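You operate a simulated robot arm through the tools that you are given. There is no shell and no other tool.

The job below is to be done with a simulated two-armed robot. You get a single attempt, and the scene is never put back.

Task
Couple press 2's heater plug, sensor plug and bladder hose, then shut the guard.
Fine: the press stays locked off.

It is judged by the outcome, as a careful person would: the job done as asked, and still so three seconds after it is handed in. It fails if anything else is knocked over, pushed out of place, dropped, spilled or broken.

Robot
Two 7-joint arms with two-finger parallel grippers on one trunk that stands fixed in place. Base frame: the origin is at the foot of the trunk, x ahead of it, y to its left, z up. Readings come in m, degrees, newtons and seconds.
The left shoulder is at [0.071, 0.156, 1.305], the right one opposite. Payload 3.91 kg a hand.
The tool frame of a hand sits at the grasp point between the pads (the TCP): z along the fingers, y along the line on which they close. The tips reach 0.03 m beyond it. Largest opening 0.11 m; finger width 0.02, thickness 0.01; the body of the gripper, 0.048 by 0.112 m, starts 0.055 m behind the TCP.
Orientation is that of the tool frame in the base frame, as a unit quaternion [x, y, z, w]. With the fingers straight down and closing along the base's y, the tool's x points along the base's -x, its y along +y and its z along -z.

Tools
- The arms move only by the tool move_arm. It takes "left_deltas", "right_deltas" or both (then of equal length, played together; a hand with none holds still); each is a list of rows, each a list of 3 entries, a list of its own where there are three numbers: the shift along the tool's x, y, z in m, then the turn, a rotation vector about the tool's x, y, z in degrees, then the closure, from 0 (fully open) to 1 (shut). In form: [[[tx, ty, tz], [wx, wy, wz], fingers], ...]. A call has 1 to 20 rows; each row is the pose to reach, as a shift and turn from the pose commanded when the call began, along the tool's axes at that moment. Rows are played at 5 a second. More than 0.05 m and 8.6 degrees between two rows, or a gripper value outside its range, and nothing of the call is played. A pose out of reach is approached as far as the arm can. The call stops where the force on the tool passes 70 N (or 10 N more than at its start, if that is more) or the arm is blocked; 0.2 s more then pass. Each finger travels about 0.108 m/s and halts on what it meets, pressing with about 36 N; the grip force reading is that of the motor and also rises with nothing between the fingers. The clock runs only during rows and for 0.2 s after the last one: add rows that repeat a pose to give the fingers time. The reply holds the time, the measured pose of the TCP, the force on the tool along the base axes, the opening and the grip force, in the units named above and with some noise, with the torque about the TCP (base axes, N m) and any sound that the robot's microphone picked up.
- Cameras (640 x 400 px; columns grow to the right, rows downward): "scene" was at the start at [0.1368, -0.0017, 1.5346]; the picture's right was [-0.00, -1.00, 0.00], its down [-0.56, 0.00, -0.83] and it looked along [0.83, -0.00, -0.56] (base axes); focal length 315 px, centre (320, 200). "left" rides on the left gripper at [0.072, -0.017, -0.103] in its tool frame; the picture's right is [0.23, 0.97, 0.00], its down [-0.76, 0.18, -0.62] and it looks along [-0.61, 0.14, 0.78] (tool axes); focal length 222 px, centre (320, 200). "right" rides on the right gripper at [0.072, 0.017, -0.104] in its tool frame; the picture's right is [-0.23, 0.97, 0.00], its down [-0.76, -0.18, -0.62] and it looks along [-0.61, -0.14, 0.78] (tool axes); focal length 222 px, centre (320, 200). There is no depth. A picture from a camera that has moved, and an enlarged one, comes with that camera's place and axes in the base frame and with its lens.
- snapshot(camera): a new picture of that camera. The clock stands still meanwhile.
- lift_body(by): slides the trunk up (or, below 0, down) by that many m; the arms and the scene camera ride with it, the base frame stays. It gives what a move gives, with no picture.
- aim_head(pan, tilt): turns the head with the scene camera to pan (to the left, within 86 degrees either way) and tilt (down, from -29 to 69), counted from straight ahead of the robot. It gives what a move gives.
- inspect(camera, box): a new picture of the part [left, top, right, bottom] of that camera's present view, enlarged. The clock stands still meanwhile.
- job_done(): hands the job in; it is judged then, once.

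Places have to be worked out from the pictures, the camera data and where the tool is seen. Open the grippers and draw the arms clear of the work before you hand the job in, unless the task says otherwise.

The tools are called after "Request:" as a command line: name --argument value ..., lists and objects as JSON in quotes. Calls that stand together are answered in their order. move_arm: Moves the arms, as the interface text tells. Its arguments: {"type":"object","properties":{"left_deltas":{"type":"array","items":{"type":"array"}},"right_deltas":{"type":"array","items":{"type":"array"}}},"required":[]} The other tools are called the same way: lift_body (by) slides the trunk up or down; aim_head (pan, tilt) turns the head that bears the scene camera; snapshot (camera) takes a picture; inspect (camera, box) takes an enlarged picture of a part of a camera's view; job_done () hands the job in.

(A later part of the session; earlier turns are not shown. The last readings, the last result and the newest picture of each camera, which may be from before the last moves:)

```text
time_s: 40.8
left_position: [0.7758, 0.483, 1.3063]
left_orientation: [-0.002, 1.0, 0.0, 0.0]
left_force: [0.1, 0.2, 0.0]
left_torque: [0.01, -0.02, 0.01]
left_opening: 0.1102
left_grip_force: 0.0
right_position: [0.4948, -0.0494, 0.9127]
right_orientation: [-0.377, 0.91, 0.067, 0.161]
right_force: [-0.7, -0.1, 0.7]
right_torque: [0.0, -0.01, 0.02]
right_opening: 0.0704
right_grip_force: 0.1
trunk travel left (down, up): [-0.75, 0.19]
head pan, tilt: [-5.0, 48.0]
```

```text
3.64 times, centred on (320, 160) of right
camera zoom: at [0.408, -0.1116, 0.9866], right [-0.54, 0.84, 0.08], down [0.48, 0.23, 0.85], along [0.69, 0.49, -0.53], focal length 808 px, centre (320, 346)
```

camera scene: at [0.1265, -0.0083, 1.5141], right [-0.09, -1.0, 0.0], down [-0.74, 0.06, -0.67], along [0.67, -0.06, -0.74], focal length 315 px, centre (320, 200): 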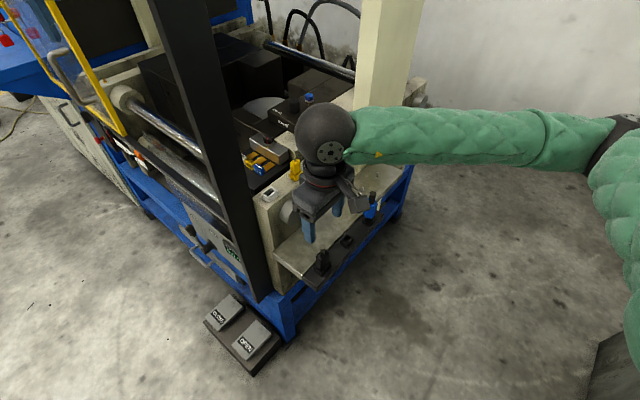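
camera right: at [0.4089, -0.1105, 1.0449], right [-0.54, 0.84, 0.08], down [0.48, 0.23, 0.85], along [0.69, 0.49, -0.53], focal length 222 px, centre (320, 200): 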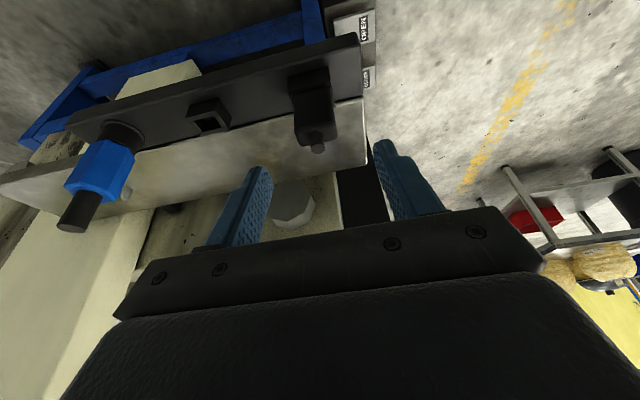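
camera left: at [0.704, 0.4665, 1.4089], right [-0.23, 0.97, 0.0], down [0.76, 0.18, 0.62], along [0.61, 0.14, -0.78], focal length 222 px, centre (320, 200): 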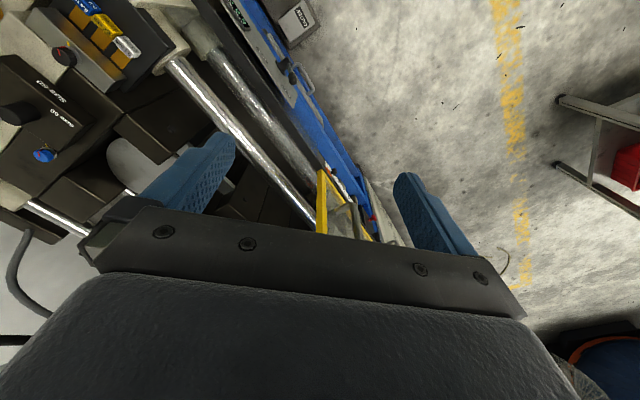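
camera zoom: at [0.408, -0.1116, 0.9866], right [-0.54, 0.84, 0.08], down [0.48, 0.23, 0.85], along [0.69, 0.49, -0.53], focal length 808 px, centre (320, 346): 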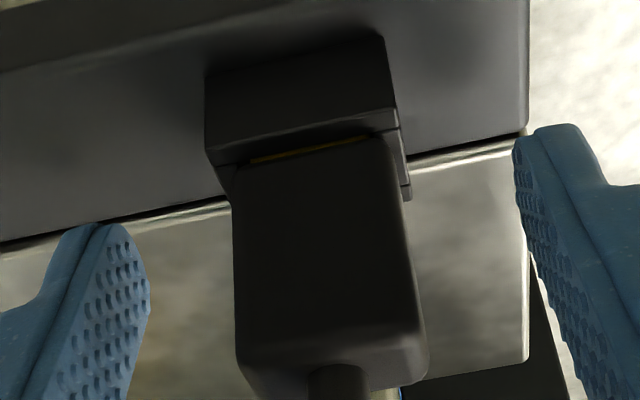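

The fingers straddle the plug. I shift 1.5 mm to centre and close.

Request:
move_arm --right_deltas '[[[0, 0.0015, 0], [0, 0, 0], 0.36], [[0, 0.0015, 0], [0, 0, 0], 0.5], [[0, 0.0015, 0], [0, 0, 0], 0.7], [[0, 0.0015, 0], [0, 0, 0], 1.0], [[0, 0.0015, 0], [0, 0, 0], 1.0], [[0, 0.0015, 0], [0, 0, 0], 1.0]]'

Request:
inspect --camera "right" --box '[232, 105, 408, 215]'

Request:
inspect --camera "right" --box '[280, 110, 360, 160]'

```text
time_s: 42.2
left_position: [0.7752, 0.4827, 1.3061]
left_orientation: [0.0, 1.0, 0.0, 0.0]
left_force: [0.7, 0.5, 0.1]
left_torque: [0.01, 0.02, 0.02]
left_opening: 0.1099
left_grip_force: 0.0
right_position: [0.4939, -0.0489, 0.9141]
right_orientation: [-0.377, 0.91, 0.066, 0.16]
right_force: [1.7, -1.0, 2.9]
right_torque: [-0.01, -0.07, -0.02]
right_opening: 0.0293
right_grip_force: 35.7
trunk travel left (down, up): [-0.75, 0.19]
head pan, tilt: [-5.0, 48.0]
```

```text
3.64 times, centred on (320, 160) of right
camera zoom: at [0.4071, -0.1103, 0.9863], right [-0.54, 0.84, 0.08], down [0.48, 0.23, 0.85], along [0.69, 0.49, -0.53], focal length 808 px, centre (320, 346)
```

zoom: 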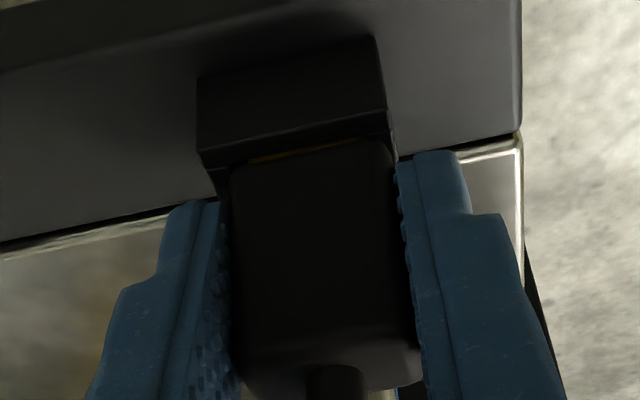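

```text
8.00 times, centred on (320, 135) of right
camera zoom: at [0.4071, -0.1103, 0.9863], right [-0.54, 0.84, 0.08], down [0.48, 0.23, 0.85], along [0.69, 0.49, -0.53], focal length 1777 px, centre (320, 720)
```

zoom: 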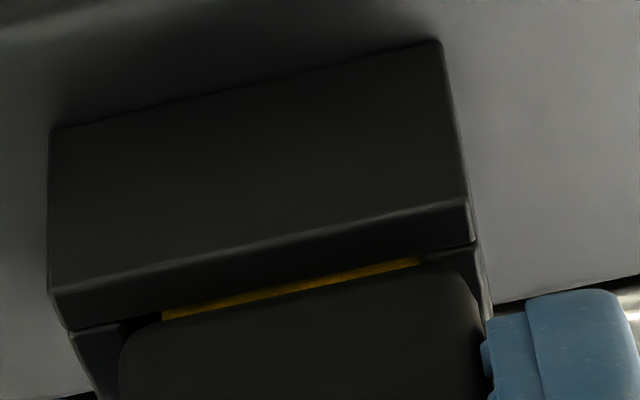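

Gripped at 29 mm. A yellow band shows on the pin just below the body, a useful seating mark. I lift straight up 7 cm in tilted axes and take the holder reference.

Request:
move_arm --right_deltas '[[[-0.00137, 0.0015, -0.00376], [0, 0, 0], 1.0], [[-0.00342, 0.0015, -0.0094], [0, 0, 0], 1.0], [[-0.00616, 0.0015, -0.01691], [0, 0, 0], 1.0], [[-0.01026, 0.0015, -0.02819], [0, 0, 0], 1.0], [[-0.01539, 0.0015, -0.04229], [0, 0, 0], 1.0], [[-0.02052, 0.0015, -0.05638], [0, 0, 0], 1.0], [[-0.02394, 0.0015, -0.06578], [0, 0, 0], 1.0], [[-0.02394, 0.0015, -0.06578], [0, 0, 0], 1.0]]'

Request:
snapshot --camera "right"

Request:
inspect --camera "right" --box '[272, 90, 368, 150]'

```text
time_s: 44.0
left_position: [0.7769, 0.4836, 1.3059]
left_orientation: [0.0, 1.0, 0.001, 0.001]
left_force: [0.5, -0.2, 0.3]
left_torque: [-0.04, 0.0, 0.01]
left_opening: 0.11
left_grip_force: 0.1
right_position: [0.491, -0.0475, 0.9834]
right_orientation: [-0.377, 0.91, 0.067, 0.161]
right_force: [0.2, 0.1, 0.1]
right_torque: [-0.03, 0.03, 0.0]
right_opening: 0.029
right_grip_force: 35.9
trunk travel left (down, up): [-0.75, 0.19]
head pan, tilt: [-5.0, 48.0]
```

```text
taken
camera right: at [0.4043, -0.109, 1.0565], right [-0.54, 0.84, 0.08], down [0.48, 0.23, 0.85], along [0.69, 0.49, -0.53], focal length 222 px, centre (320, 200)
```

right: 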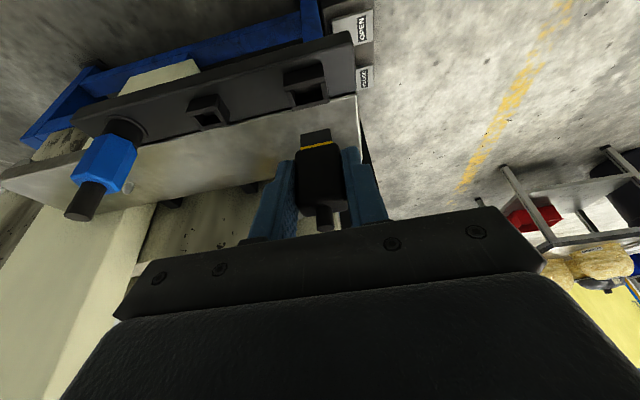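

```text
6.67 times, centred on (320, 120) of right
camera zoom: at [0.4043, -0.109, 1.0565], right [-0.54, 0.84, 0.08], down [0.48, 0.23, 0.85], along [0.69, 0.49, -0.53], focal length 1481 px, centre (320, 733)
```

zoom: 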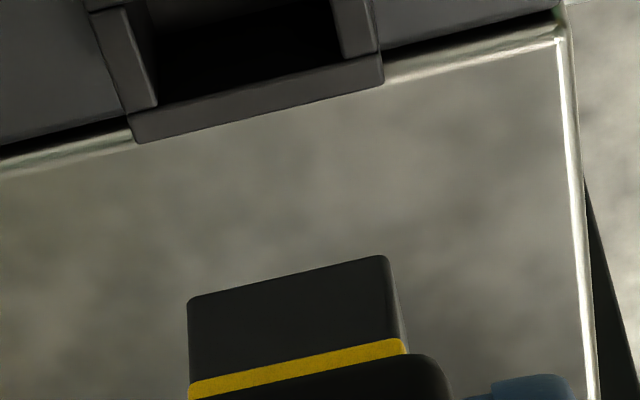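

The pin clearly has a yellow band at its root: fully home means the band disappears. I take the holder reference in a box that includes it.

Request:
inspect --camera "right" --box '[272, 55, 368, 115]'

```text
6.67 times, centred on (320, 85) of right
camera zoom: at [0.4043, -0.109, 1.0565], right [-0.54, 0.84, 0.08], down [0.48, 0.23, 0.85], along [0.69, 0.49, -0.53], focal length 1481 px, centre (320, 967)
```

zoom: 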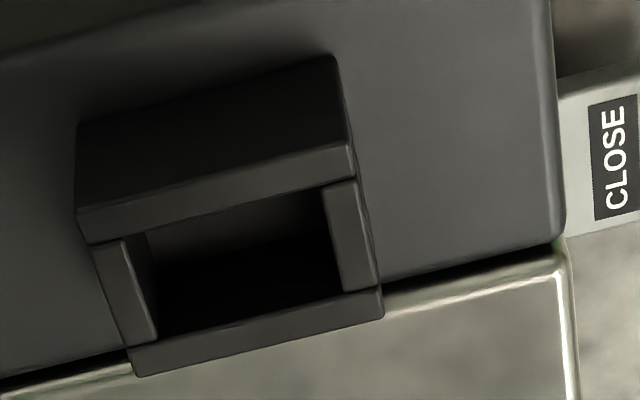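

Now I carry the plug up and over to above the white socket, hand leaning away from the post, and stop at 11 cm relative height to look.

Request:
move_arm --right_deltas '[[[-0.01539, 0, -0.04229], [0, 0, 0], 1.0], [[-0.03078, 0, -0.08457], [0, 0, 0], 1.0], [[-0.0752, -0.008, -0.0897], [0, 0, 0], 1.0], [[-0.1128, -0.016, -0.076], [0, 0, 0], 1.0], [[-0.1504, -0.024, -0.0623], [0, 0, 0], 1.0], [[-0.188, -0.032, -0.0487], [0, 0, 0], 1.0], [[-0.2261, -0.0391, -0.0348], [0, 0, 0], 1.0], [[-0.2261, -0.0391, -0.0348], [0, 0, 0], 1.0]]'

Request:
snapshot --camera "right"

Request:
snapshot --camera "scene"

```text
time_s: 45.8
left_position: [0.7752, 0.4828, 1.3058]
left_orientation: [-0.001, 1.0, 0.0, 0.001]
left_force: [-0.6, -0.8, 0.4]
left_torque: [0.03, 0.01, -0.02]
left_opening: 0.1099
left_grip_force: 0.0
right_position: [0.6622, 0.0671, 1.0949]
right_orientation: [-0.376, 0.91, 0.067, 0.16]
right_force: [0.7, 0.7, -0.4]
right_torque: [-0.04, -0.01, 0.02]
right_opening: 0.0292
right_grip_force: 35.7
trunk travel left (down, up): [-0.75, 0.19]
head pan, tilt: [-5.0, 48.0]
```

```text
taken
camera right: at [0.575, 0.0055, 1.1683], right [-0.54, 0.84, 0.08], down [0.48, 0.23, 0.85], along [0.69, 0.49, -0.53], focal length 222 px, centre (320, 200)
```

right: 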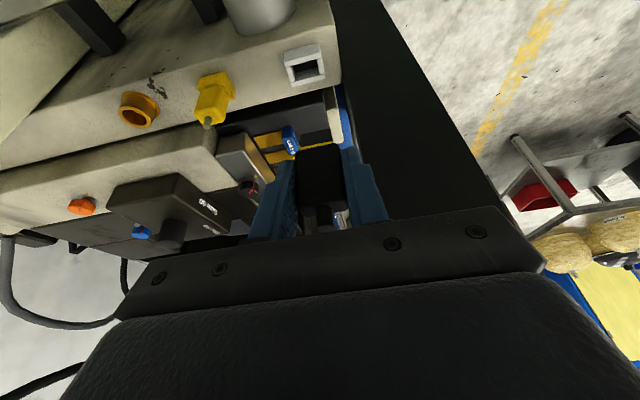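

```text
taken
camera scene: at [0.1263, -0.0092, 1.5141], right [-0.09, -1.0, 0.0], down [-0.74, 0.07, -0.67], along [0.67, -0.06, -0.74], focal length 315 px, centre (320, 200)
```

scene: 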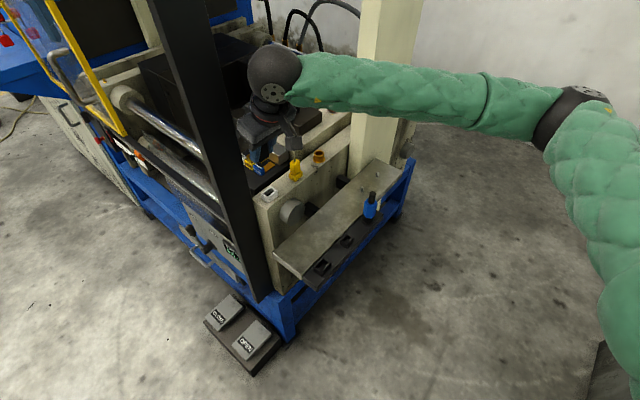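

No contact here, and clearance to the vertical post stays the same as I go straight down. I zoom in to judge that clearance and compare the socket with the reference.

Request:
inspect --camera "scene" --box '[190, 40, 318, 200]'

Request:
inspect --camera "right" --box '[260, 20, 420, 120]'

```text
2.50 times, centred on (254, 120) of scene
camera zoom: at [0.1263, -0.0092, 1.5141], right [-0.09, -1.0, 0.0], down [-0.74, 0.07, -0.67], along [0.67, -0.06, -0.74], focal length 788 px, centre (485, 400)
```

zoom: 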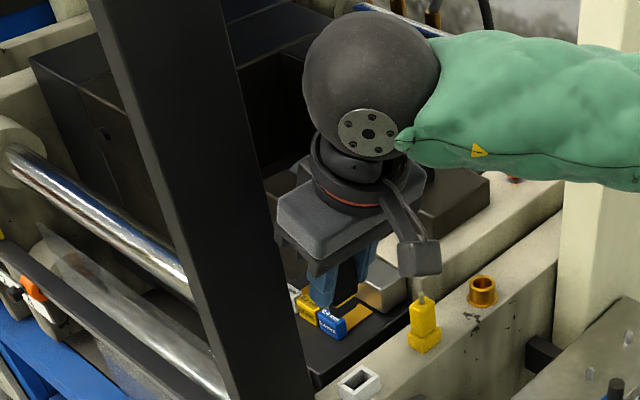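

```text
4.00 times, centred on (340, 70) of right
camera zoom: at [0.575, 0.0055, 1.1683], right [-0.54, 0.84, 0.08], down [0.48, 0.23, 0.85], along [0.69, 0.49, -0.53], focal length 888 px, centre (240, 720)
```

zoom: 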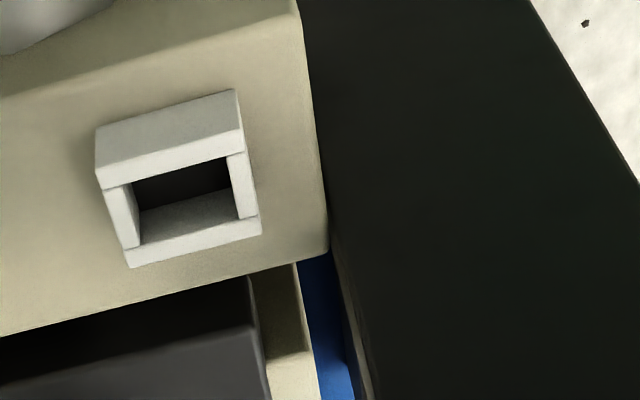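

The gripper clears the post by about 1 cm in the scene view. I go down 3.4 cm to the reference relative height and compare the rim position.

Request:
move_arm --right_deltas '[[[0.0058, 0, 0.016], [0, 0, 0], 1.0], [[0.0116, 0, 0.03195], [0, 0, 0], 1.0], [[0.0116, 0, 0.03195], [0, 0, 0], 1.0]]'

Request:
inspect --camera "right" --box '[272, 55, 368, 115]'

```text
time_s: 46.6
left_position: [0.7755, 0.4831, 1.3068]
left_orientation: [-0.001, 1.0, 0.0, 0.0]
left_force: [0.4, 0.3, -0.1]
left_torque: [0.0, 0.01, 0.01]
left_opening: 0.1101
left_grip_force: 0.1
right_position: [0.6628, 0.0685, 1.059]
right_orientation: [-0.376, 0.91, 0.066, 0.161]
right_force: [0.5, -0.4, 0.2]
right_torque: [-0.03, 0.02, 0.02]
right_opening: 0.0291
right_grip_force: 36.4
trunk travel left (down, up): [-0.75, 0.19]
head pan, tilt: [-5.0, 48.0]
```

```text
6.67 times, centred on (320, 85) of right
camera zoom: at [0.5757, 0.0058, 1.1326], right [-0.54, 0.84, 0.08], down [0.48, 0.23, 0.85], along [0.69, 0.49, -0.53], focal length 1481 px, centre (320, 967)
```

zoom: 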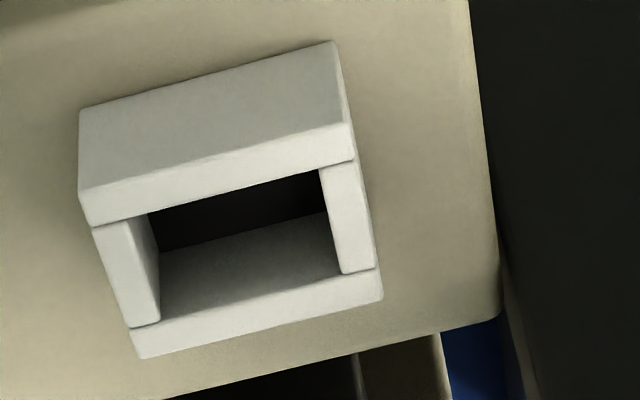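

Scale matches, so height is right; the rim is 18 px high, meaning about 2.8 mm back along -n. I correct that and descend 4 cm for a close look at pin and opening.

Request:
move_arm --right_deltas '[[[0.00268, 0, -0.00097], [0, 0, 0], 1.0], [[0.00952, 0, 0.0178], [0, 0, 0], 1.0], [[0.01636, 0, 0.03662], [0, 0, 0], 1.0], [[0.01636, 0, 0.03662], [0, 0, 0], 1.0]]'

Request:
inspect --camera "right" --box '[256, 80, 384, 160]'

Request:
inspect --camera "scene" --box '[230, 130, 326, 220]'

```text
time_s: 47.6
left_position: [0.7772, 0.4825, 1.3063]
left_orientation: [-0.001, 1.0, 0.0, 0.0]
left_force: [1.1, 0.1, -0.4]
left_torque: [0.0, 0.02, 0.0]
left_opening: 0.1101
left_grip_force: 0.1
right_position: [0.6607, 0.0663, 1.0198]
right_orientation: [-0.377, 0.91, 0.066, 0.16]
right_force: [0.3, -0.5, -0.8]
right_torque: [-0.02, 0.02, 0.0]
right_opening: 0.0292
right_grip_force: 36.2
trunk travel left (down, up): [-0.75, 0.19]
head pan, tilt: [-5.0, 48.0]
```

```text
5.00 times, centred on (320, 120) of right
camera zoom: at [0.5736, 0.0049, 1.0924], right [-0.54, 0.84, 0.08], down [0.48, 0.23, 0.85], along [0.69, 0.49, -0.53], focal length 1111 px, centre (320, 600)
```

zoom: 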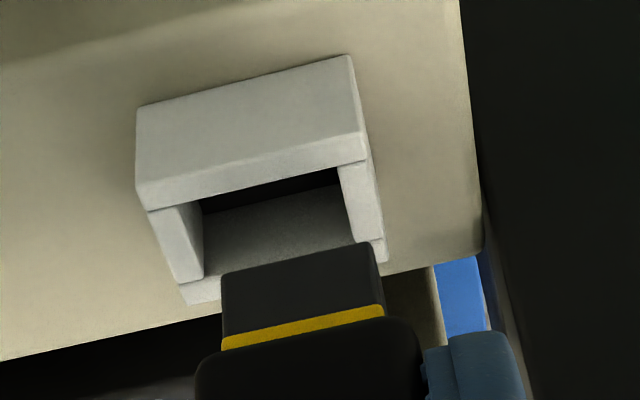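

```text
4.44 times, centred on (278, 175) of scene
camera zoom: at [0.1265, -0.0082, 1.5141], right [-0.09, -1.0, 0.0], down [-0.74, 0.06, -0.67], along [0.67, -0.06, -0.74], focal length 1402 px, centre (507, 311)
```

zoom: 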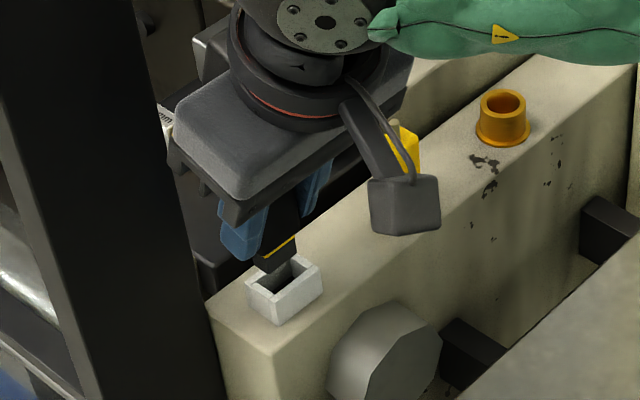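

The pin looks about 3 mm to the -u side of the opening, matching the drift I measured on lifting. I zoom in to quantify before moving.

Request:
inspect --camera "right" --box '[280, 95, 344, 150]'

Request:
inspect --camera "scene" --box '[260, 175, 308, 205]'

```text
7.27 times, centred on (312, 122) of right
camera zoom: at [0.5736, 0.0049, 1.0924], right [-0.54, 0.84, 0.08], down [0.48, 0.23, 0.85], along [0.69, 0.49, -0.53], focal length 1615 px, centre (378, 764)
```

zoom: 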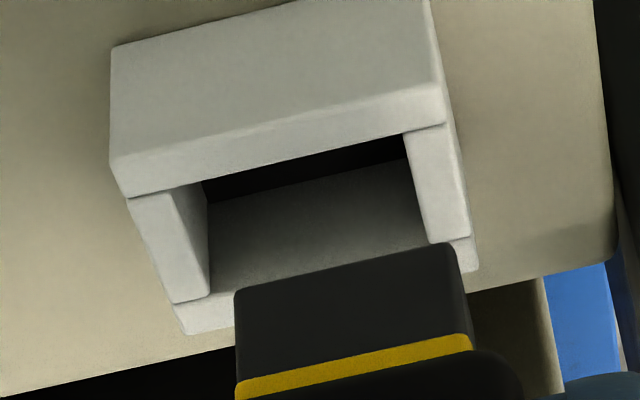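

```text
13.33 times, centred on (284, 190) of scene
camera zoom: at [0.1265, -0.0082, 1.5141], right [-0.09, -1.0, 0.0], down [-0.74, 0.06, -0.67], along [0.67, -0.06, -0.74], focal length 4205 px, centre (800, 333)
```

zoom: 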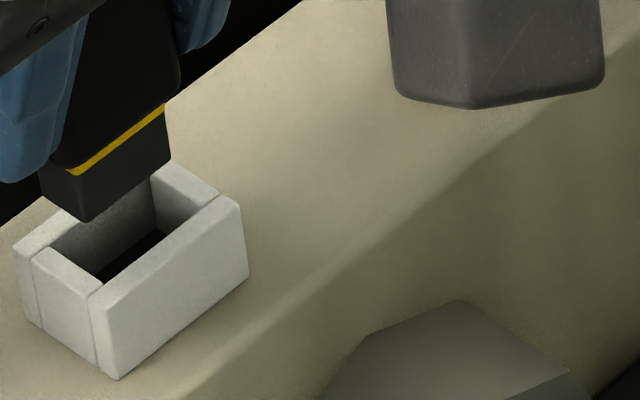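

Both views agree: the pin needs about 3.5 mm toward +u (tool -y). I shift and lower 8 mm, then recheck.

Request:
move_arm --right_deltas '[[[0, -0.0035, 0], [0, 0, 0], 1.0], [[0.00274, -0.0035, 0.00752], [0, 0, 0], 1.0], [[0.00274, -0.0035, 0.00752], [0, 0, 0], 1.0]]'

Request:
inspect --camera "right" --box '[280, 95, 344, 150]'

Request:
inspect --camera "scene" --box '[260, 175, 308, 205]'

```text
time_s: 48.4
left_position: [0.7761, 0.4828, 1.3047]
left_orientation: [-0.001, 1.0, 0.0, 0.0]
left_force: [-0.9, 0.1, -0.4]
left_torque: [0.01, 0.01, -0.01]
left_opening: 0.1101
left_grip_force: 0.1
right_position: [0.6638, 0.0634, 1.0098]
right_orientation: [-0.377, 0.91, 0.066, 0.16]
right_force: [-0.4, -0.2, -1.2]
right_torque: [0.0, 0.05, 0.0]
right_opening: 0.0292
right_grip_force: 36.3
trunk travel left (down, up): [-0.75, 0.19]
head pan, tilt: [-5.0, 48.0]
```

```text
7.27 times, centred on (312, 122) of right
camera zoom: at [0.5764, 0.0019, 1.0841], right [-0.54, 0.84, 0.08], down [0.48, 0.23, 0.85], along [0.69, 0.49, -0.53], focal length 1615 px, centre (378, 764)
```

zoom: 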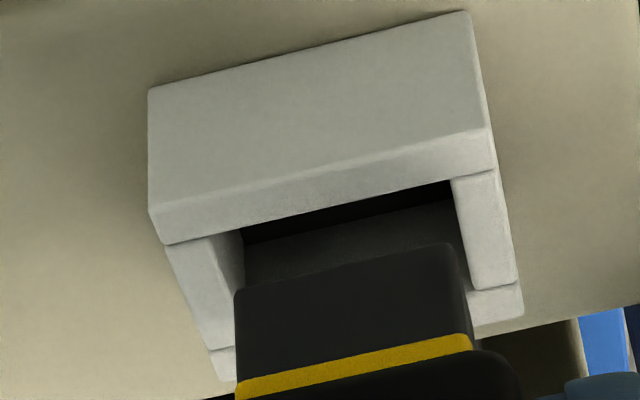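

```text
13.33 times, centred on (284, 190) of scene
camera zoom: at [0.1268, -0.0083, 1.5141], right [-0.09, -1.0, 0.0], down [-0.74, 0.06, -0.67], along [0.67, -0.06, -0.74], focal length 4205 px, centre (800, 333)
```

zoom: 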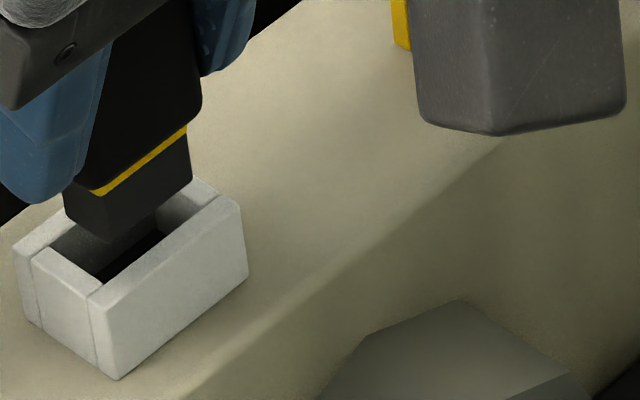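

Pin and opening are now centred within about 0.7 mm in both views. I lower another 6 mm.

Request:
move_arm --right_deltas '[[[0.00103, 0.0002, 0.00282], [0, 0, 0], 1.0], [[0.00205, 0.0002, 0.00564], [0, 0, 0], 1.0], [[0.00205, 0.0002, 0.00564], [0, 0, 0], 1.0]]'

Request:
inspect --camera "right" --box '[280, 95, 344, 150]'

Request:
inspect --camera "scene" --box '[260, 175, 308, 205]'

```text
time_s: 49.2
left_position: [0.7762, 0.4827, 1.3058]
left_orientation: [0.0, 1.0, 0.0, 0.0]
left_force: [-0.1, 0.4, 1.0]
left_torque: [0.04, 0.02, 0.01]
left_opening: 0.11
left_grip_force: 0.2
right_position: [0.6625, 0.0629, 1.0058]
right_orientation: [-0.376, 0.91, 0.067, 0.161]
right_force: [-0.5, -0.5, -0.7]
right_torque: [-0.03, 0.06, 0.02]
right_opening: 0.0291
right_grip_force: 35.4
trunk travel left (down, up): [-0.75, 0.19]
head pan, tilt: [-5.0, 48.0]
```

```text
7.27 times, centred on (312, 122) of right
camera zoom: at [0.5763, 0.0014, 1.078], right [-0.54, 0.84, 0.08], down [0.48, 0.23, 0.85], along [0.69, 0.49, -0.53], focal length 1615 px, centre (378, 764)
```

zoom: 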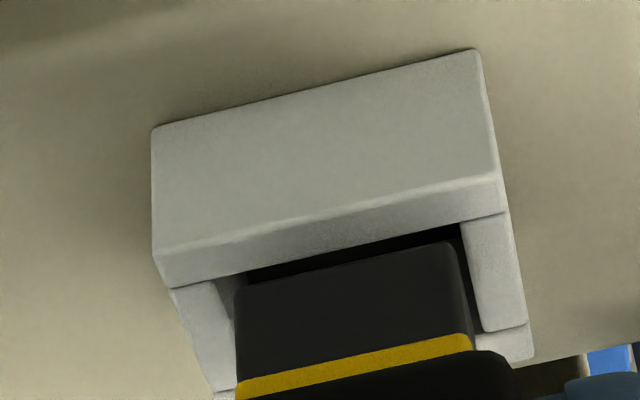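

```text
13.33 times, centred on (284, 190) of scene
camera zoom: at [0.1268, -0.0083, 1.5141], right [-0.09, -1.0, 0.0], down [-0.74, 0.06, -0.67], along [0.67, -0.06, -0.74], focal length 4205 px, centre (800, 333)
```

zoom: 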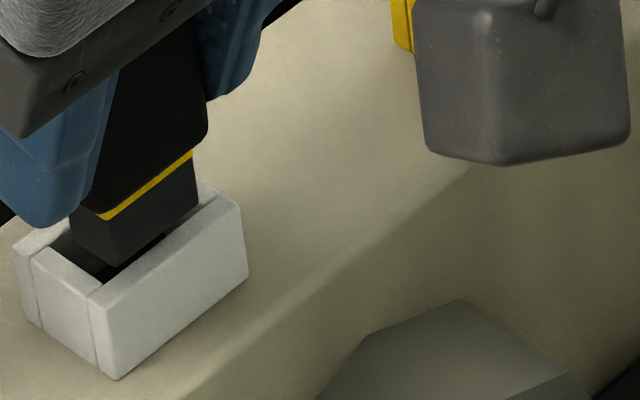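

The pin is at the mouth and centred. I continue down in small steps, watching the force.

Request:
move_arm --right_deltas '[[[0.00103, 0, 0.00282], [0, 0, 0], 1.0], [[0.00205, 0, 0.00564], [0, 0, 0], 1.0], [[0.00205, 0, 0.00564], [0, 0, 0], 1.0]]'

Request:
inspect --camera "right" --box '[280, 95, 344, 150]'

Request:
inspect --camera "scene" --box '[260, 175, 308, 205]'

```text
time_s: 50.0
left_position: [0.7758, 0.4824, 1.3049]
left_orientation: [-0.001, 1.0, 0.0, 0.0]
left_force: [-0.5, 0.7, 0.7]
left_torque: [0.0, -0.01, 0.0]
left_opening: 0.11
left_grip_force: 0.0
right_position: [0.6632, 0.0634, 0.9983]
right_orientation: [-0.377, 0.91, 0.067, 0.16]
right_force: [-0.1, -1.0, -0.1]
right_torque: [-0.02, -0.05, -0.02]
right_opening: 0.0293
right_grip_force: 35.7
trunk travel left (down, up): [-0.75, 0.19]
head pan, tilt: [-5.0, 48.0]
```

```text
7.27 times, centred on (312, 122) of right
camera zoom: at [0.5762, 0.002, 1.0714], right [-0.54, 0.84, 0.08], down [0.48, 0.23, 0.85], along [0.69, 0.49, -0.53], focal length 1615 px, centre (378, 764)
```

zoom: 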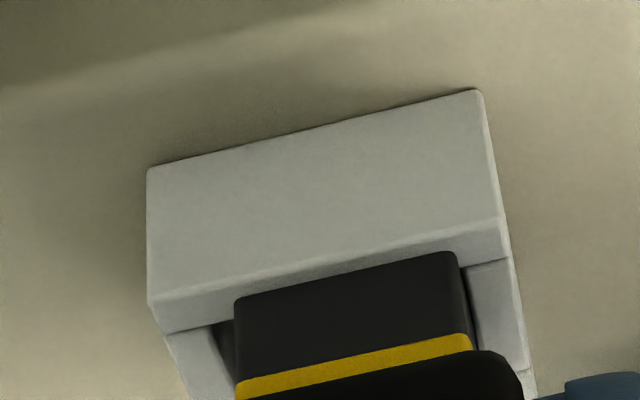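

```text
13.33 times, centred on (284, 190) of scene
camera zoom: at [0.1268, -0.0083, 1.5141], right [-0.09, -1.0, 0.0], down [-0.74, 0.06, -0.67], along [0.67, -0.06, -0.74], focal length 4205 px, centre (800, 333)
```

zoom: 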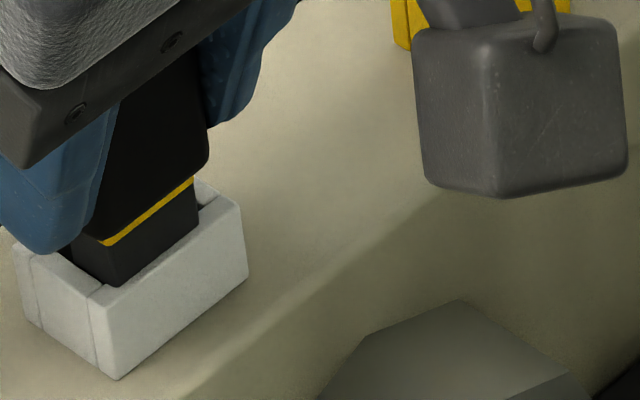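

The pin is inside the socket; a slight 0.8 mm shift keeps it centred. Down another 5 mm.

Request:
move_arm --right_deltas '[[[0.0, -0.0008, 0.0], [0, 0, 0], 1.0], [[0.00086, -0.0008, 0.00235], [0, 0, 0], 1.0], [[0.00171, -0.0008, 0.0047], [0, 0, 0], 1.0], [[0.00171, -0.0008, 0.0047], [0, 0, 0], 1.0]]'

Request:
inspect --camera "scene" --box '[260, 175, 308, 205]'

```text
time_s: 51.0
left_position: [0.7736, 0.4851, 1.3065]
left_orientation: [-0.001, 1.0, 0.0, 0.001]
left_force: [0.3, 0.5, -0.2]
left_torque: [0.01, 0.04, -0.01]
left_opening: 0.1102
left_grip_force: 0.1
right_position: [0.6635, 0.0643, 0.997]
right_orientation: [-0.377, 0.909, 0.067, 0.163]
right_force: [10.4, 6.5, 38.0]
right_torque: [0.43, -0.59, -0.02]
right_opening: 0.029
right_grip_force: 36.0
trunk travel left (down, up): [-0.75, 0.19]
head pan, tilt: [-5.0, 48.0]
```

```text
13.33 times, centred on (284, 190) of scene
camera zoom: at [0.125, -0.008, 1.5147], right [-0.09, -1.0, 0.0], down [-0.74, 0.06, -0.67], along [0.67, -0.06, -0.74], focal length 4205 px, centre (800, 333)
```

zoom: 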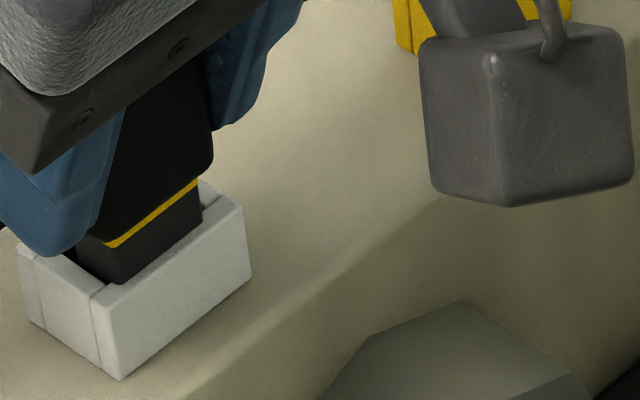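

38 N up with a +n component: the pin is sitting on the near wall's edge. I back up 5 mm, shift 2 mm toward +n and look.

Request:
move_arm --right_deltas '[[[-0.00171, 0.0, -0.0047], [0, 0, 0], 1.0], [[-0.00359, 0.0, -0.00402], [0, 0, 0], 1.0], [[-0.00359, 0.0, -0.00402], [0, 0, 0], 1.0]]'

Request:
inspect --camera "right" --box '[280, 95, 344, 150]'

Request:
inspect --camera "scene" --box '[260, 175, 308, 205]'

```text
time_s: 51.8
left_position: [0.7763, 0.4839, 1.306]
left_orientation: [0.0, 1.0, 0.0, 0.0]
left_force: [-1.0, -0.1, 0.3]
left_torque: [0.01, 0.01, 0.02]
left_opening: 0.11
left_grip_force: 0.1
right_position: [0.6632, 0.0642, 0.9977]
right_orientation: [-0.377, 0.91, 0.066, 0.158]
right_force: [3.1, 6.7, 3.4]
right_torque: [0.36, -0.19, -0.01]
right_opening: 0.0293
right_grip_force: 36.0
trunk travel left (down, up): [-0.75, 0.19]
head pan, tilt: [-5.0, 48.0]
```

```text
7.27 times, centred on (312, 122) of right
camera zoom: at [0.5772, 0.0021, 1.0706], right [-0.54, 0.84, 0.08], down [0.48, 0.23, 0.84], along [0.69, 0.49, -0.53], focal length 1615 px, centre (378, 764)
```

zoom: 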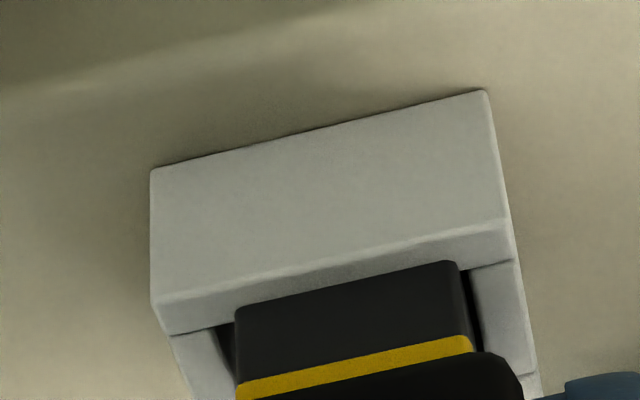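

```text
13.33 times, centred on (284, 190) of scene
camera zoom: at [0.1267, -0.0077, 1.5138], right [-0.09, -1.0, 0.0], down [-0.74, 0.06, -0.67], along [0.67, -0.06, -0.74], focal length 4205 px, centre (800, 333)
```

zoom: 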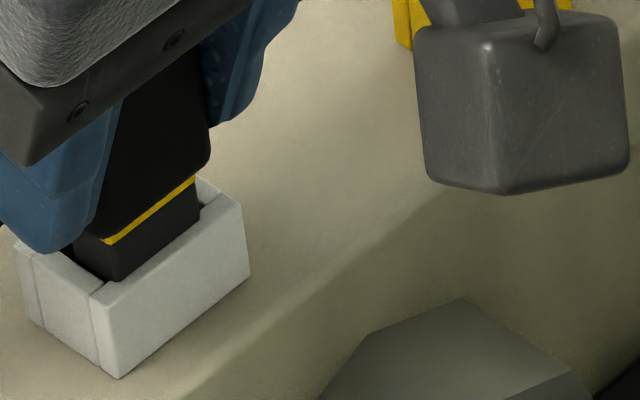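

The pin's front edge still overlaps the near bar by about 1.3 mm. I raise 4 mm to be free, shift 2.5 mm more toward +n, and look again.

Request:
move_arm --right_deltas '[[[-0.00137, 0.0, -0.00376], [0, 0, 0], 1.0], [[-0.00372, 0.0, -0.0029], [0, 0, 0], 1.0], [[-0.00372, 0.0, -0.0029], [0, 0, 0], 1.0]]'

Request:
inspect --camera "right" --box '[280, 95, 344, 150]'

Request:
inspect --camera "scene" --box '[260, 175, 308, 205]'

```text
time_s: 52.6
left_position: [0.7764, 0.4838, 1.3069]
left_orientation: [0.0, 1.0, 0.001, 0.0]
left_force: [-0.1, 0.4, 0.3]
left_torque: [-0.01, 0.01, -0.02]
left_opening: 0.11
left_grip_force: 0.1
right_position: [0.6661, 0.0666, 1.0025]
right_orientation: [-0.377, 0.91, 0.066, 0.16]
right_force: [-0.9, -0.2, -0.1]
right_torque: [0.0, 0.0, 0.01]
right_opening: 0.029
right_grip_force: 36.1
trunk travel left (down, up): [-0.75, 0.19]
head pan, tilt: [-5.0, 48.0]
```

```text
7.27 times, centred on (312, 122) of right
camera zoom: at [0.5801, 0.0042, 1.076], right [-0.54, 0.84, 0.08], down [0.48, 0.23, 0.85], along [0.69, 0.49, -0.53], focal length 1615 px, centre (378, 764)
```

zoom: 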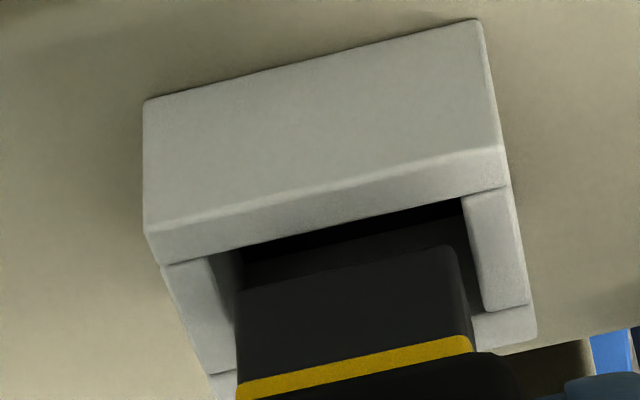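

```text
13.33 times, centred on (284, 190) of scene
camera zoom: at [0.1268, -0.0086, 1.5141], right [-0.09, -1.0, 0.0], down [-0.74, 0.06, -0.67], along [0.67, -0.06, -0.74], focal length 4205 px, centre (800, 333)
```

zoom: 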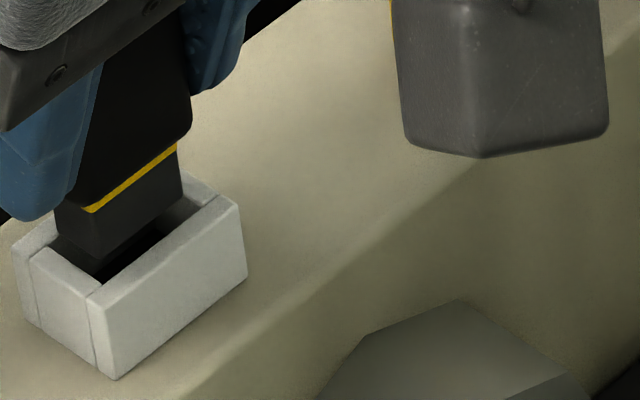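

Free again, and centred in both views within about a millimetre. I lower 6 mm and check force.

Request:
move_arm --right_deltas '[[[0.00103, 0, 0.00282], [0, 0, 0], 1.0], [[0.00205, 0, 0.00564], [0, 0, 0], 1.0], [[0.00205, 0, 0.00564], [0, 0, 0], 1.0]]'

Request:
inspect --camera "right" --box '[280, 95, 344, 150]'

Request:
inspect --camera "scene" --box '[260, 175, 308, 205]'

```text
time_s: 53.4
left_position: [0.7761, 0.4834, 1.3057]
left_orientation: [0.0, 1.0, 0.0, 0.0]
left_force: [0.3, -0.4, 0.4]
left_torque: [0.03, -0.04, -0.01]
left_opening: 0.1099
left_grip_force: 0.1
right_position: [0.6664, 0.0661, 0.996]
right_orientation: [-0.377, 0.91, 0.067, 0.16]
right_force: [0.0, -0.2, 0.1]
right_torque: [0.01, -0.03, -0.01]
right_opening: 0.0292
right_grip_force: 35.7
trunk travel left (down, up): [-0.75, 0.19]
head pan, tilt: [-5.0, 48.0]
```

```text
7.27 times, centred on (312, 122) of right
camera zoom: at [0.5795, 0.005, 1.0699], right [-0.54, 0.84, 0.08], down [0.48, 0.23, 0.85], along [0.69, 0.49, -0.53], focal length 1615 px, centre (378, 764)
```

zoom: 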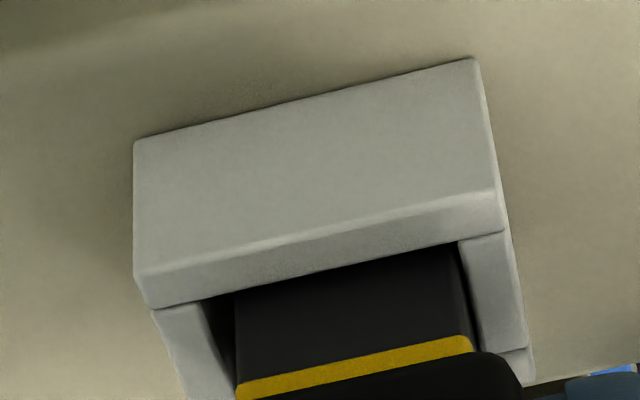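

```text
13.33 times, centred on (284, 190) of scene
camera zoom: at [0.1268, -0.0082, 1.5141], right [-0.09, -1.0, 0.0], down [-0.74, 0.06, -0.67], along [0.67, -0.06, -0.74], focal length 4205 px, centre (800, 333)
```

zoom: 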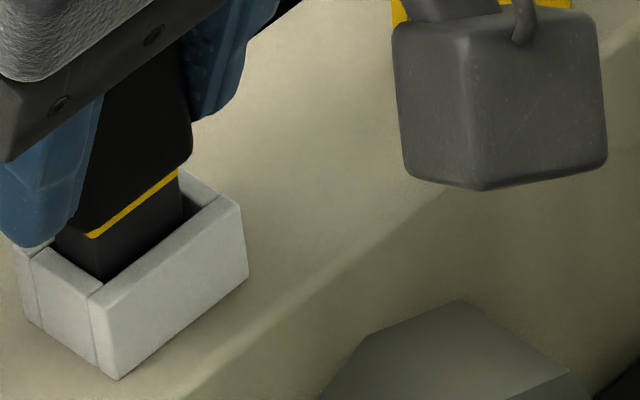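

No force now: the pin is in. I shift 1.2 mm toward +u to centre and lower another 5 mm.

Request:
move_arm --right_deltas '[[[0.0, -0.0012, 0.0], [0, 0, 0], 1.0], [[0.00086, -0.0012, 0.00235], [0, 0, 0], 1.0], [[0.00171, -0.0012, 0.0047], [0, 0, 0], 1.0], [[0.00171, -0.0012, 0.0047], [0, 0, 0], 1.0]]'

Request:
inspect --camera "right" --box '[280, 95, 344, 150]'

Request:
inspect --camera "scene" --box '[260, 175, 308, 205]'

```text
time_s: 54.4
left_position: [0.7754, 0.4822, 1.3066]
left_orientation: [-0.001, 1.0, 0.0, 0.001]
left_force: [0.6, -0.6, -0.1]
left_torque: [-0.01, 0.0, -0.01]
left_opening: 0.1099
left_grip_force: 0.1
right_position: [0.6665, 0.0653, 0.9909]
right_orientation: [-0.376, 0.91, 0.066, 0.161]
right_force: [0.0, 0.6, -0.7]
right_torque: [0.01, -0.02, 0.01]
right_opening: 0.0294
right_grip_force: 36.4
trunk travel left (down, up): [-0.75, 0.19]
head pan, tilt: [-5.0, 48.0]
```

```text
7.27 times, centred on (312, 122) of right
camera zoom: at [0.5806, 0.0036, 1.0649], right [-0.54, 0.84, 0.08], down [0.48, 0.23, 0.85], along [0.69, 0.49, -0.53], focal length 1615 px, centre (378, 764)
```

zoom: 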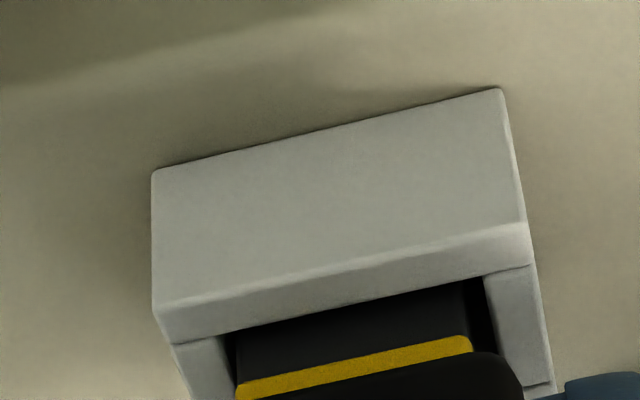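

```text
13.33 times, centred on (284, 190) of scene
camera zoom: at [0.1268, -0.0083, 1.5141], right [-0.09, -1.0, 0.0], down [-0.74, 0.06, -0.67], along [0.67, -0.06, -0.74], focal length 4205 px, centre (800, 333)
```

zoom: 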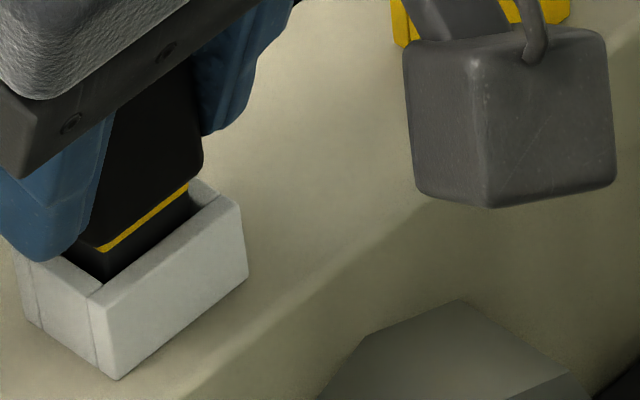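

Still force-free. I continue down 3 mm and then in finer steps.

Request:
move_arm --right_deltas '[[[0.00051, 0, 0.00141], [0, 0, 0], 1.0], [[0.00103, 0, 0.00282], [0, 0, 0], 1.0], [[0.00103, 0, 0.00282], [0, 0, 0], 1.0]]'

Request:
inspect --camera "right" --box '[280, 95, 344, 150]'

```text
time_s: 55.2
left_position: [0.7759, 0.4832, 1.306]
left_orientation: [-0.001, 1.0, 0.001, 0.0]
left_force: [-0.5, -0.2, 0.5]
left_torque: [0.0, 0.01, -0.01]
left_opening: 0.11
left_grip_force: 0.1
right_position: [0.6663, 0.0642, 0.9897]
right_orientation: [-0.378, 0.909, 0.068, 0.161]
right_force: [-0.7, 0.0, -0.6]
right_torque: [0.0, 0.01, 0.04]
right_opening: 0.0291
right_grip_force: 35.9
trunk travel left (down, up): [-0.75, 0.19]
head pan, tilt: [-5.0, 48.0]
```

```text
7.27 times, centred on (312, 122) of right
camera zoom: at [0.581, 0.0034, 1.0621], right [-0.54, 0.84, 0.08], down [0.48, 0.23, 0.85], along [0.69, 0.49, -0.53], focal length 1615 px, centre (378, 764)
```

zoom: 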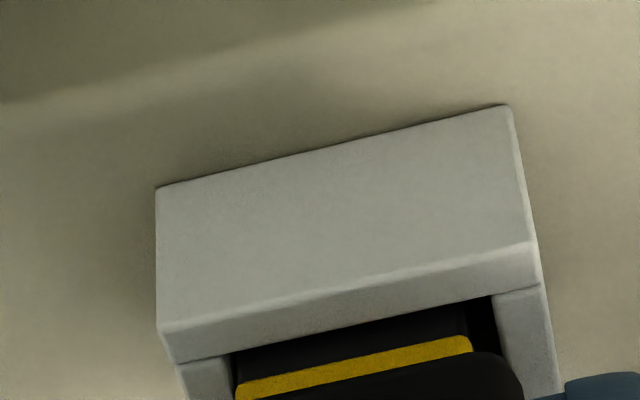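

Nearly home; pin slightly left now, so I shift 0.7 mm back and lower 2.5 mm more.

Request:
move_arm --right_deltas '[[[0.0, 0.0007, 0.0], [0, 0, 0], 1.0], [[0.00051, 0.0007, 0.00141], [0, 0, 0], 1.0], [[0.00086, 0.0007, 0.00235], [0, 0, 0], 1.0], [[0.00086, 0.0007, 0.00235], [0, 0, 0], 1.0]]'

Request:
inspect --camera "right" --box '[280, 105, 344, 160]'

Request:
inspect --camera "scene" --box '[260, 175, 308, 205]'

```text
time_s: 56.2
left_position: [0.776, 0.4832, 1.3056]
left_orientation: [-0.002, 1.0, 0.0, 0.0]
left_force: [0.3, 0.3, 0.3]
left_torque: [0.02, -0.02, 0.01]
left_opening: 0.1101
left_grip_force: 0.0
right_position: [0.6665, 0.0649, 0.9873]
right_orientation: [-0.377, 0.91, 0.067, 0.16]
right_force: [-0.4, 0.6, 0.7]
right_torque: [-0.01, -0.01, 0.03]
right_opening: 0.0292
right_grip_force: 35.7
trunk travel left (down, up): [-0.75, 0.19]
head pan, tilt: [-5.0, 48.0]
```

```text
7.27 times, centred on (312, 132) of right
camera zoom: at [0.5806, 0.0034, 1.0595], right [-0.54, 0.84, 0.08], down [0.48, 0.23, 0.85], along [0.69, 0.49, -0.53], focal length 1615 px, centre (378, 691)
```

zoom: 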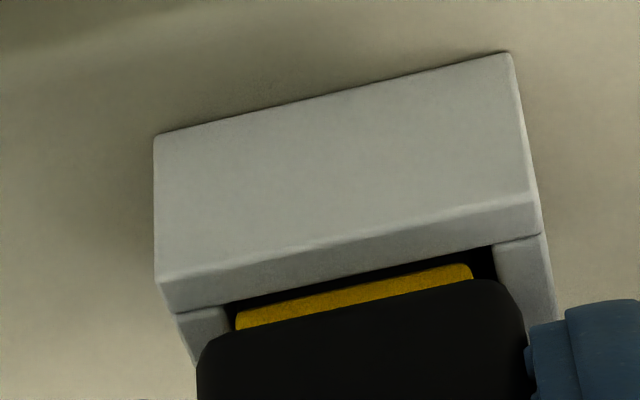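

```text
13.33 times, centred on (284, 190) of scene
camera zoom: at [0.1267, -0.0083, 1.5141], right [-0.09, -1.0, 0.0], down [-0.74, 0.06, -0.67], along [0.67, -0.06, -0.74], focal length 4205 px, centre (800, 333)
```

zoom: 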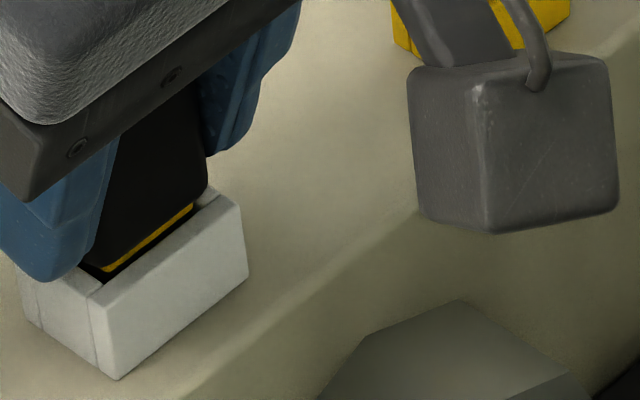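

Two to three millimetres remain with no contact force; I keep going.

Request:
move_arm --right_deltas '[[[0.00034, 0.0006, 0.00094], [0, 0, 0], 1.0], [[0.00068, 0.0006, 0.00188], [0, 0, 0], 1.0], [[0.00086, 0.0006, 0.00235], [0, 0, 0], 1.0], [[0.00086, 0.0006, 0.00235], [0, 0, 0], 1.0]]'

Request:
inspect --camera "right" --box '[280, 105, 344, 160]'

Request:
inspect --camera "scene" --box '[260, 175, 308, 205]'

```text
time_s: 57.2
left_position: [0.7758, 0.4834, 1.3055]
left_orientation: [0.0, 1.0, 0.0, 0.0]
left_force: [-0.6, 0.7, -0.6]
left_torque: [0.02, -0.02, 0.03]
left_opening: 0.1099
left_grip_force: 0.0
right_position: [0.6668, 0.0654, 0.984]
right_orientation: [-0.377, 0.91, 0.067, 0.161]
right_force: [1.7, -0.6, 7.7]
right_torque: [-0.15, 0.06, -0.08]
right_opening: 0.0293
right_grip_force: 36.4
trunk travel left (down, up): [-0.75, 0.19]
head pan, tilt: [-5.0, 48.0]
```

```text
7.27 times, centred on (312, 132) of right
camera zoom: at [0.58, 0.004, 1.0574], right [-0.54, 0.84, 0.08], down [0.48, 0.23, 0.85], along [0.69, 0.49, -0.53], focal length 1615 px, centre (378, 691)
```

zoom: 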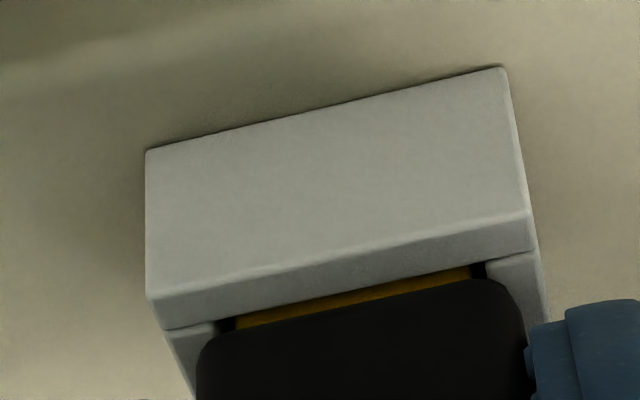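

```text
13.33 times, centred on (284, 190) of scene
camera zoom: at [0.1264, -0.0084, 1.5142], right [-0.09, -1.0, 0.0], down [-0.74, 0.06, -0.67], along [0.67, -0.06, -0.74], focal length 4205 px, centre (800, 333)
```

zoom: 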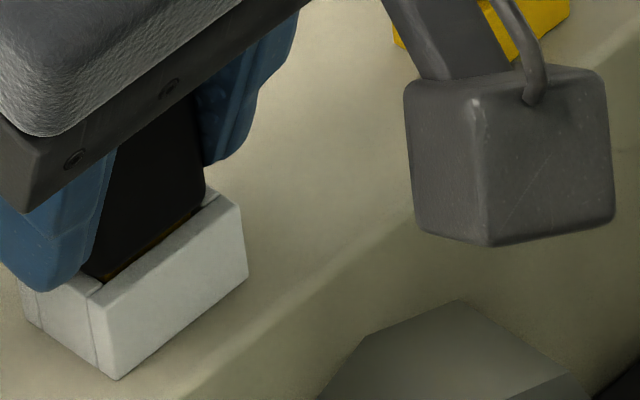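

Contact begins (7.7 N up). The band is almost gone; I press 1 mm more and look.

Request:
move_arm --right_deltas '[[[0.00034, 0, 0.00094], [0, 0, 0], 1.0], [[0.00034, 0, 0.00094], [0, 0, 0], 1.0]]'

Request:
inspect --camera "right" --box '[280, 105, 344, 160]'

Request:
inspect --camera "scene" --box '[260, 180, 292, 200]'

```text
time_s: 57.8
left_position: [0.7761, 0.4822, 1.3072]
left_orientation: [0.0, 1.0, 0.0, 0.0]
left_force: [0.4, -0.4, -0.2]
left_torque: [-0.02, -0.01, 0.0]
left_opening: 0.1097
left_grip_force: 0.1
right_position: [0.6668, 0.0663, 0.985]
right_orientation: [-0.376, 0.91, 0.066, 0.161]
right_force: [9.3, -2.1, 22.9]
right_torque: [-0.17, -0.06, -0.08]
right_opening: 0.0292
right_grip_force: 36.0
trunk travel left (down, up): [-0.75, 0.19]
head pan, tilt: [-5.0, 48.0]
```

```text
7.27 times, centred on (312, 132) of right
camera zoom: at [0.5798, 0.004, 1.0572], right [-0.54, 0.84, 0.08], down [0.48, 0.23, 0.85], along [0.69, 0.49, -0.53], focal length 1615 px, centre (378, 691)
```

zoom: 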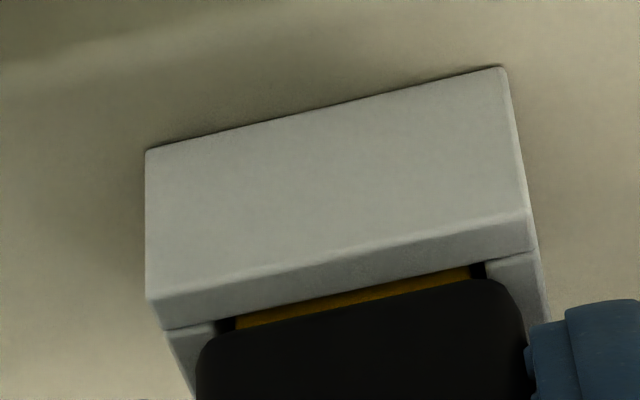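

```text
16.00 times, centred on (276, 190) of scene
camera zoom: at [0.126, -0.0087, 1.5144], right [-0.09, -1.0, 0.0], down [-0.74, 0.06, -0.67], along [0.67, -0.06, -0.74], focal length 5046 px, centre (1024, 360)
```

zoom: 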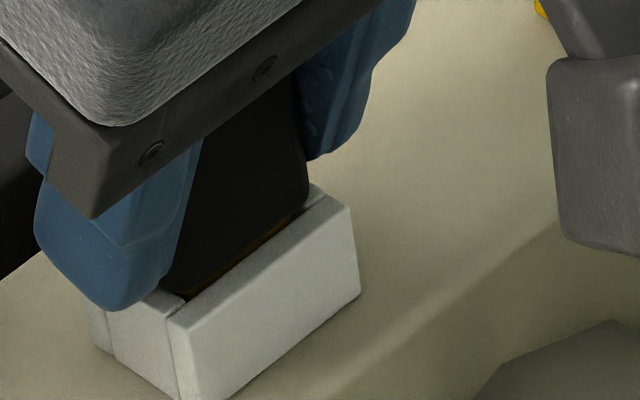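

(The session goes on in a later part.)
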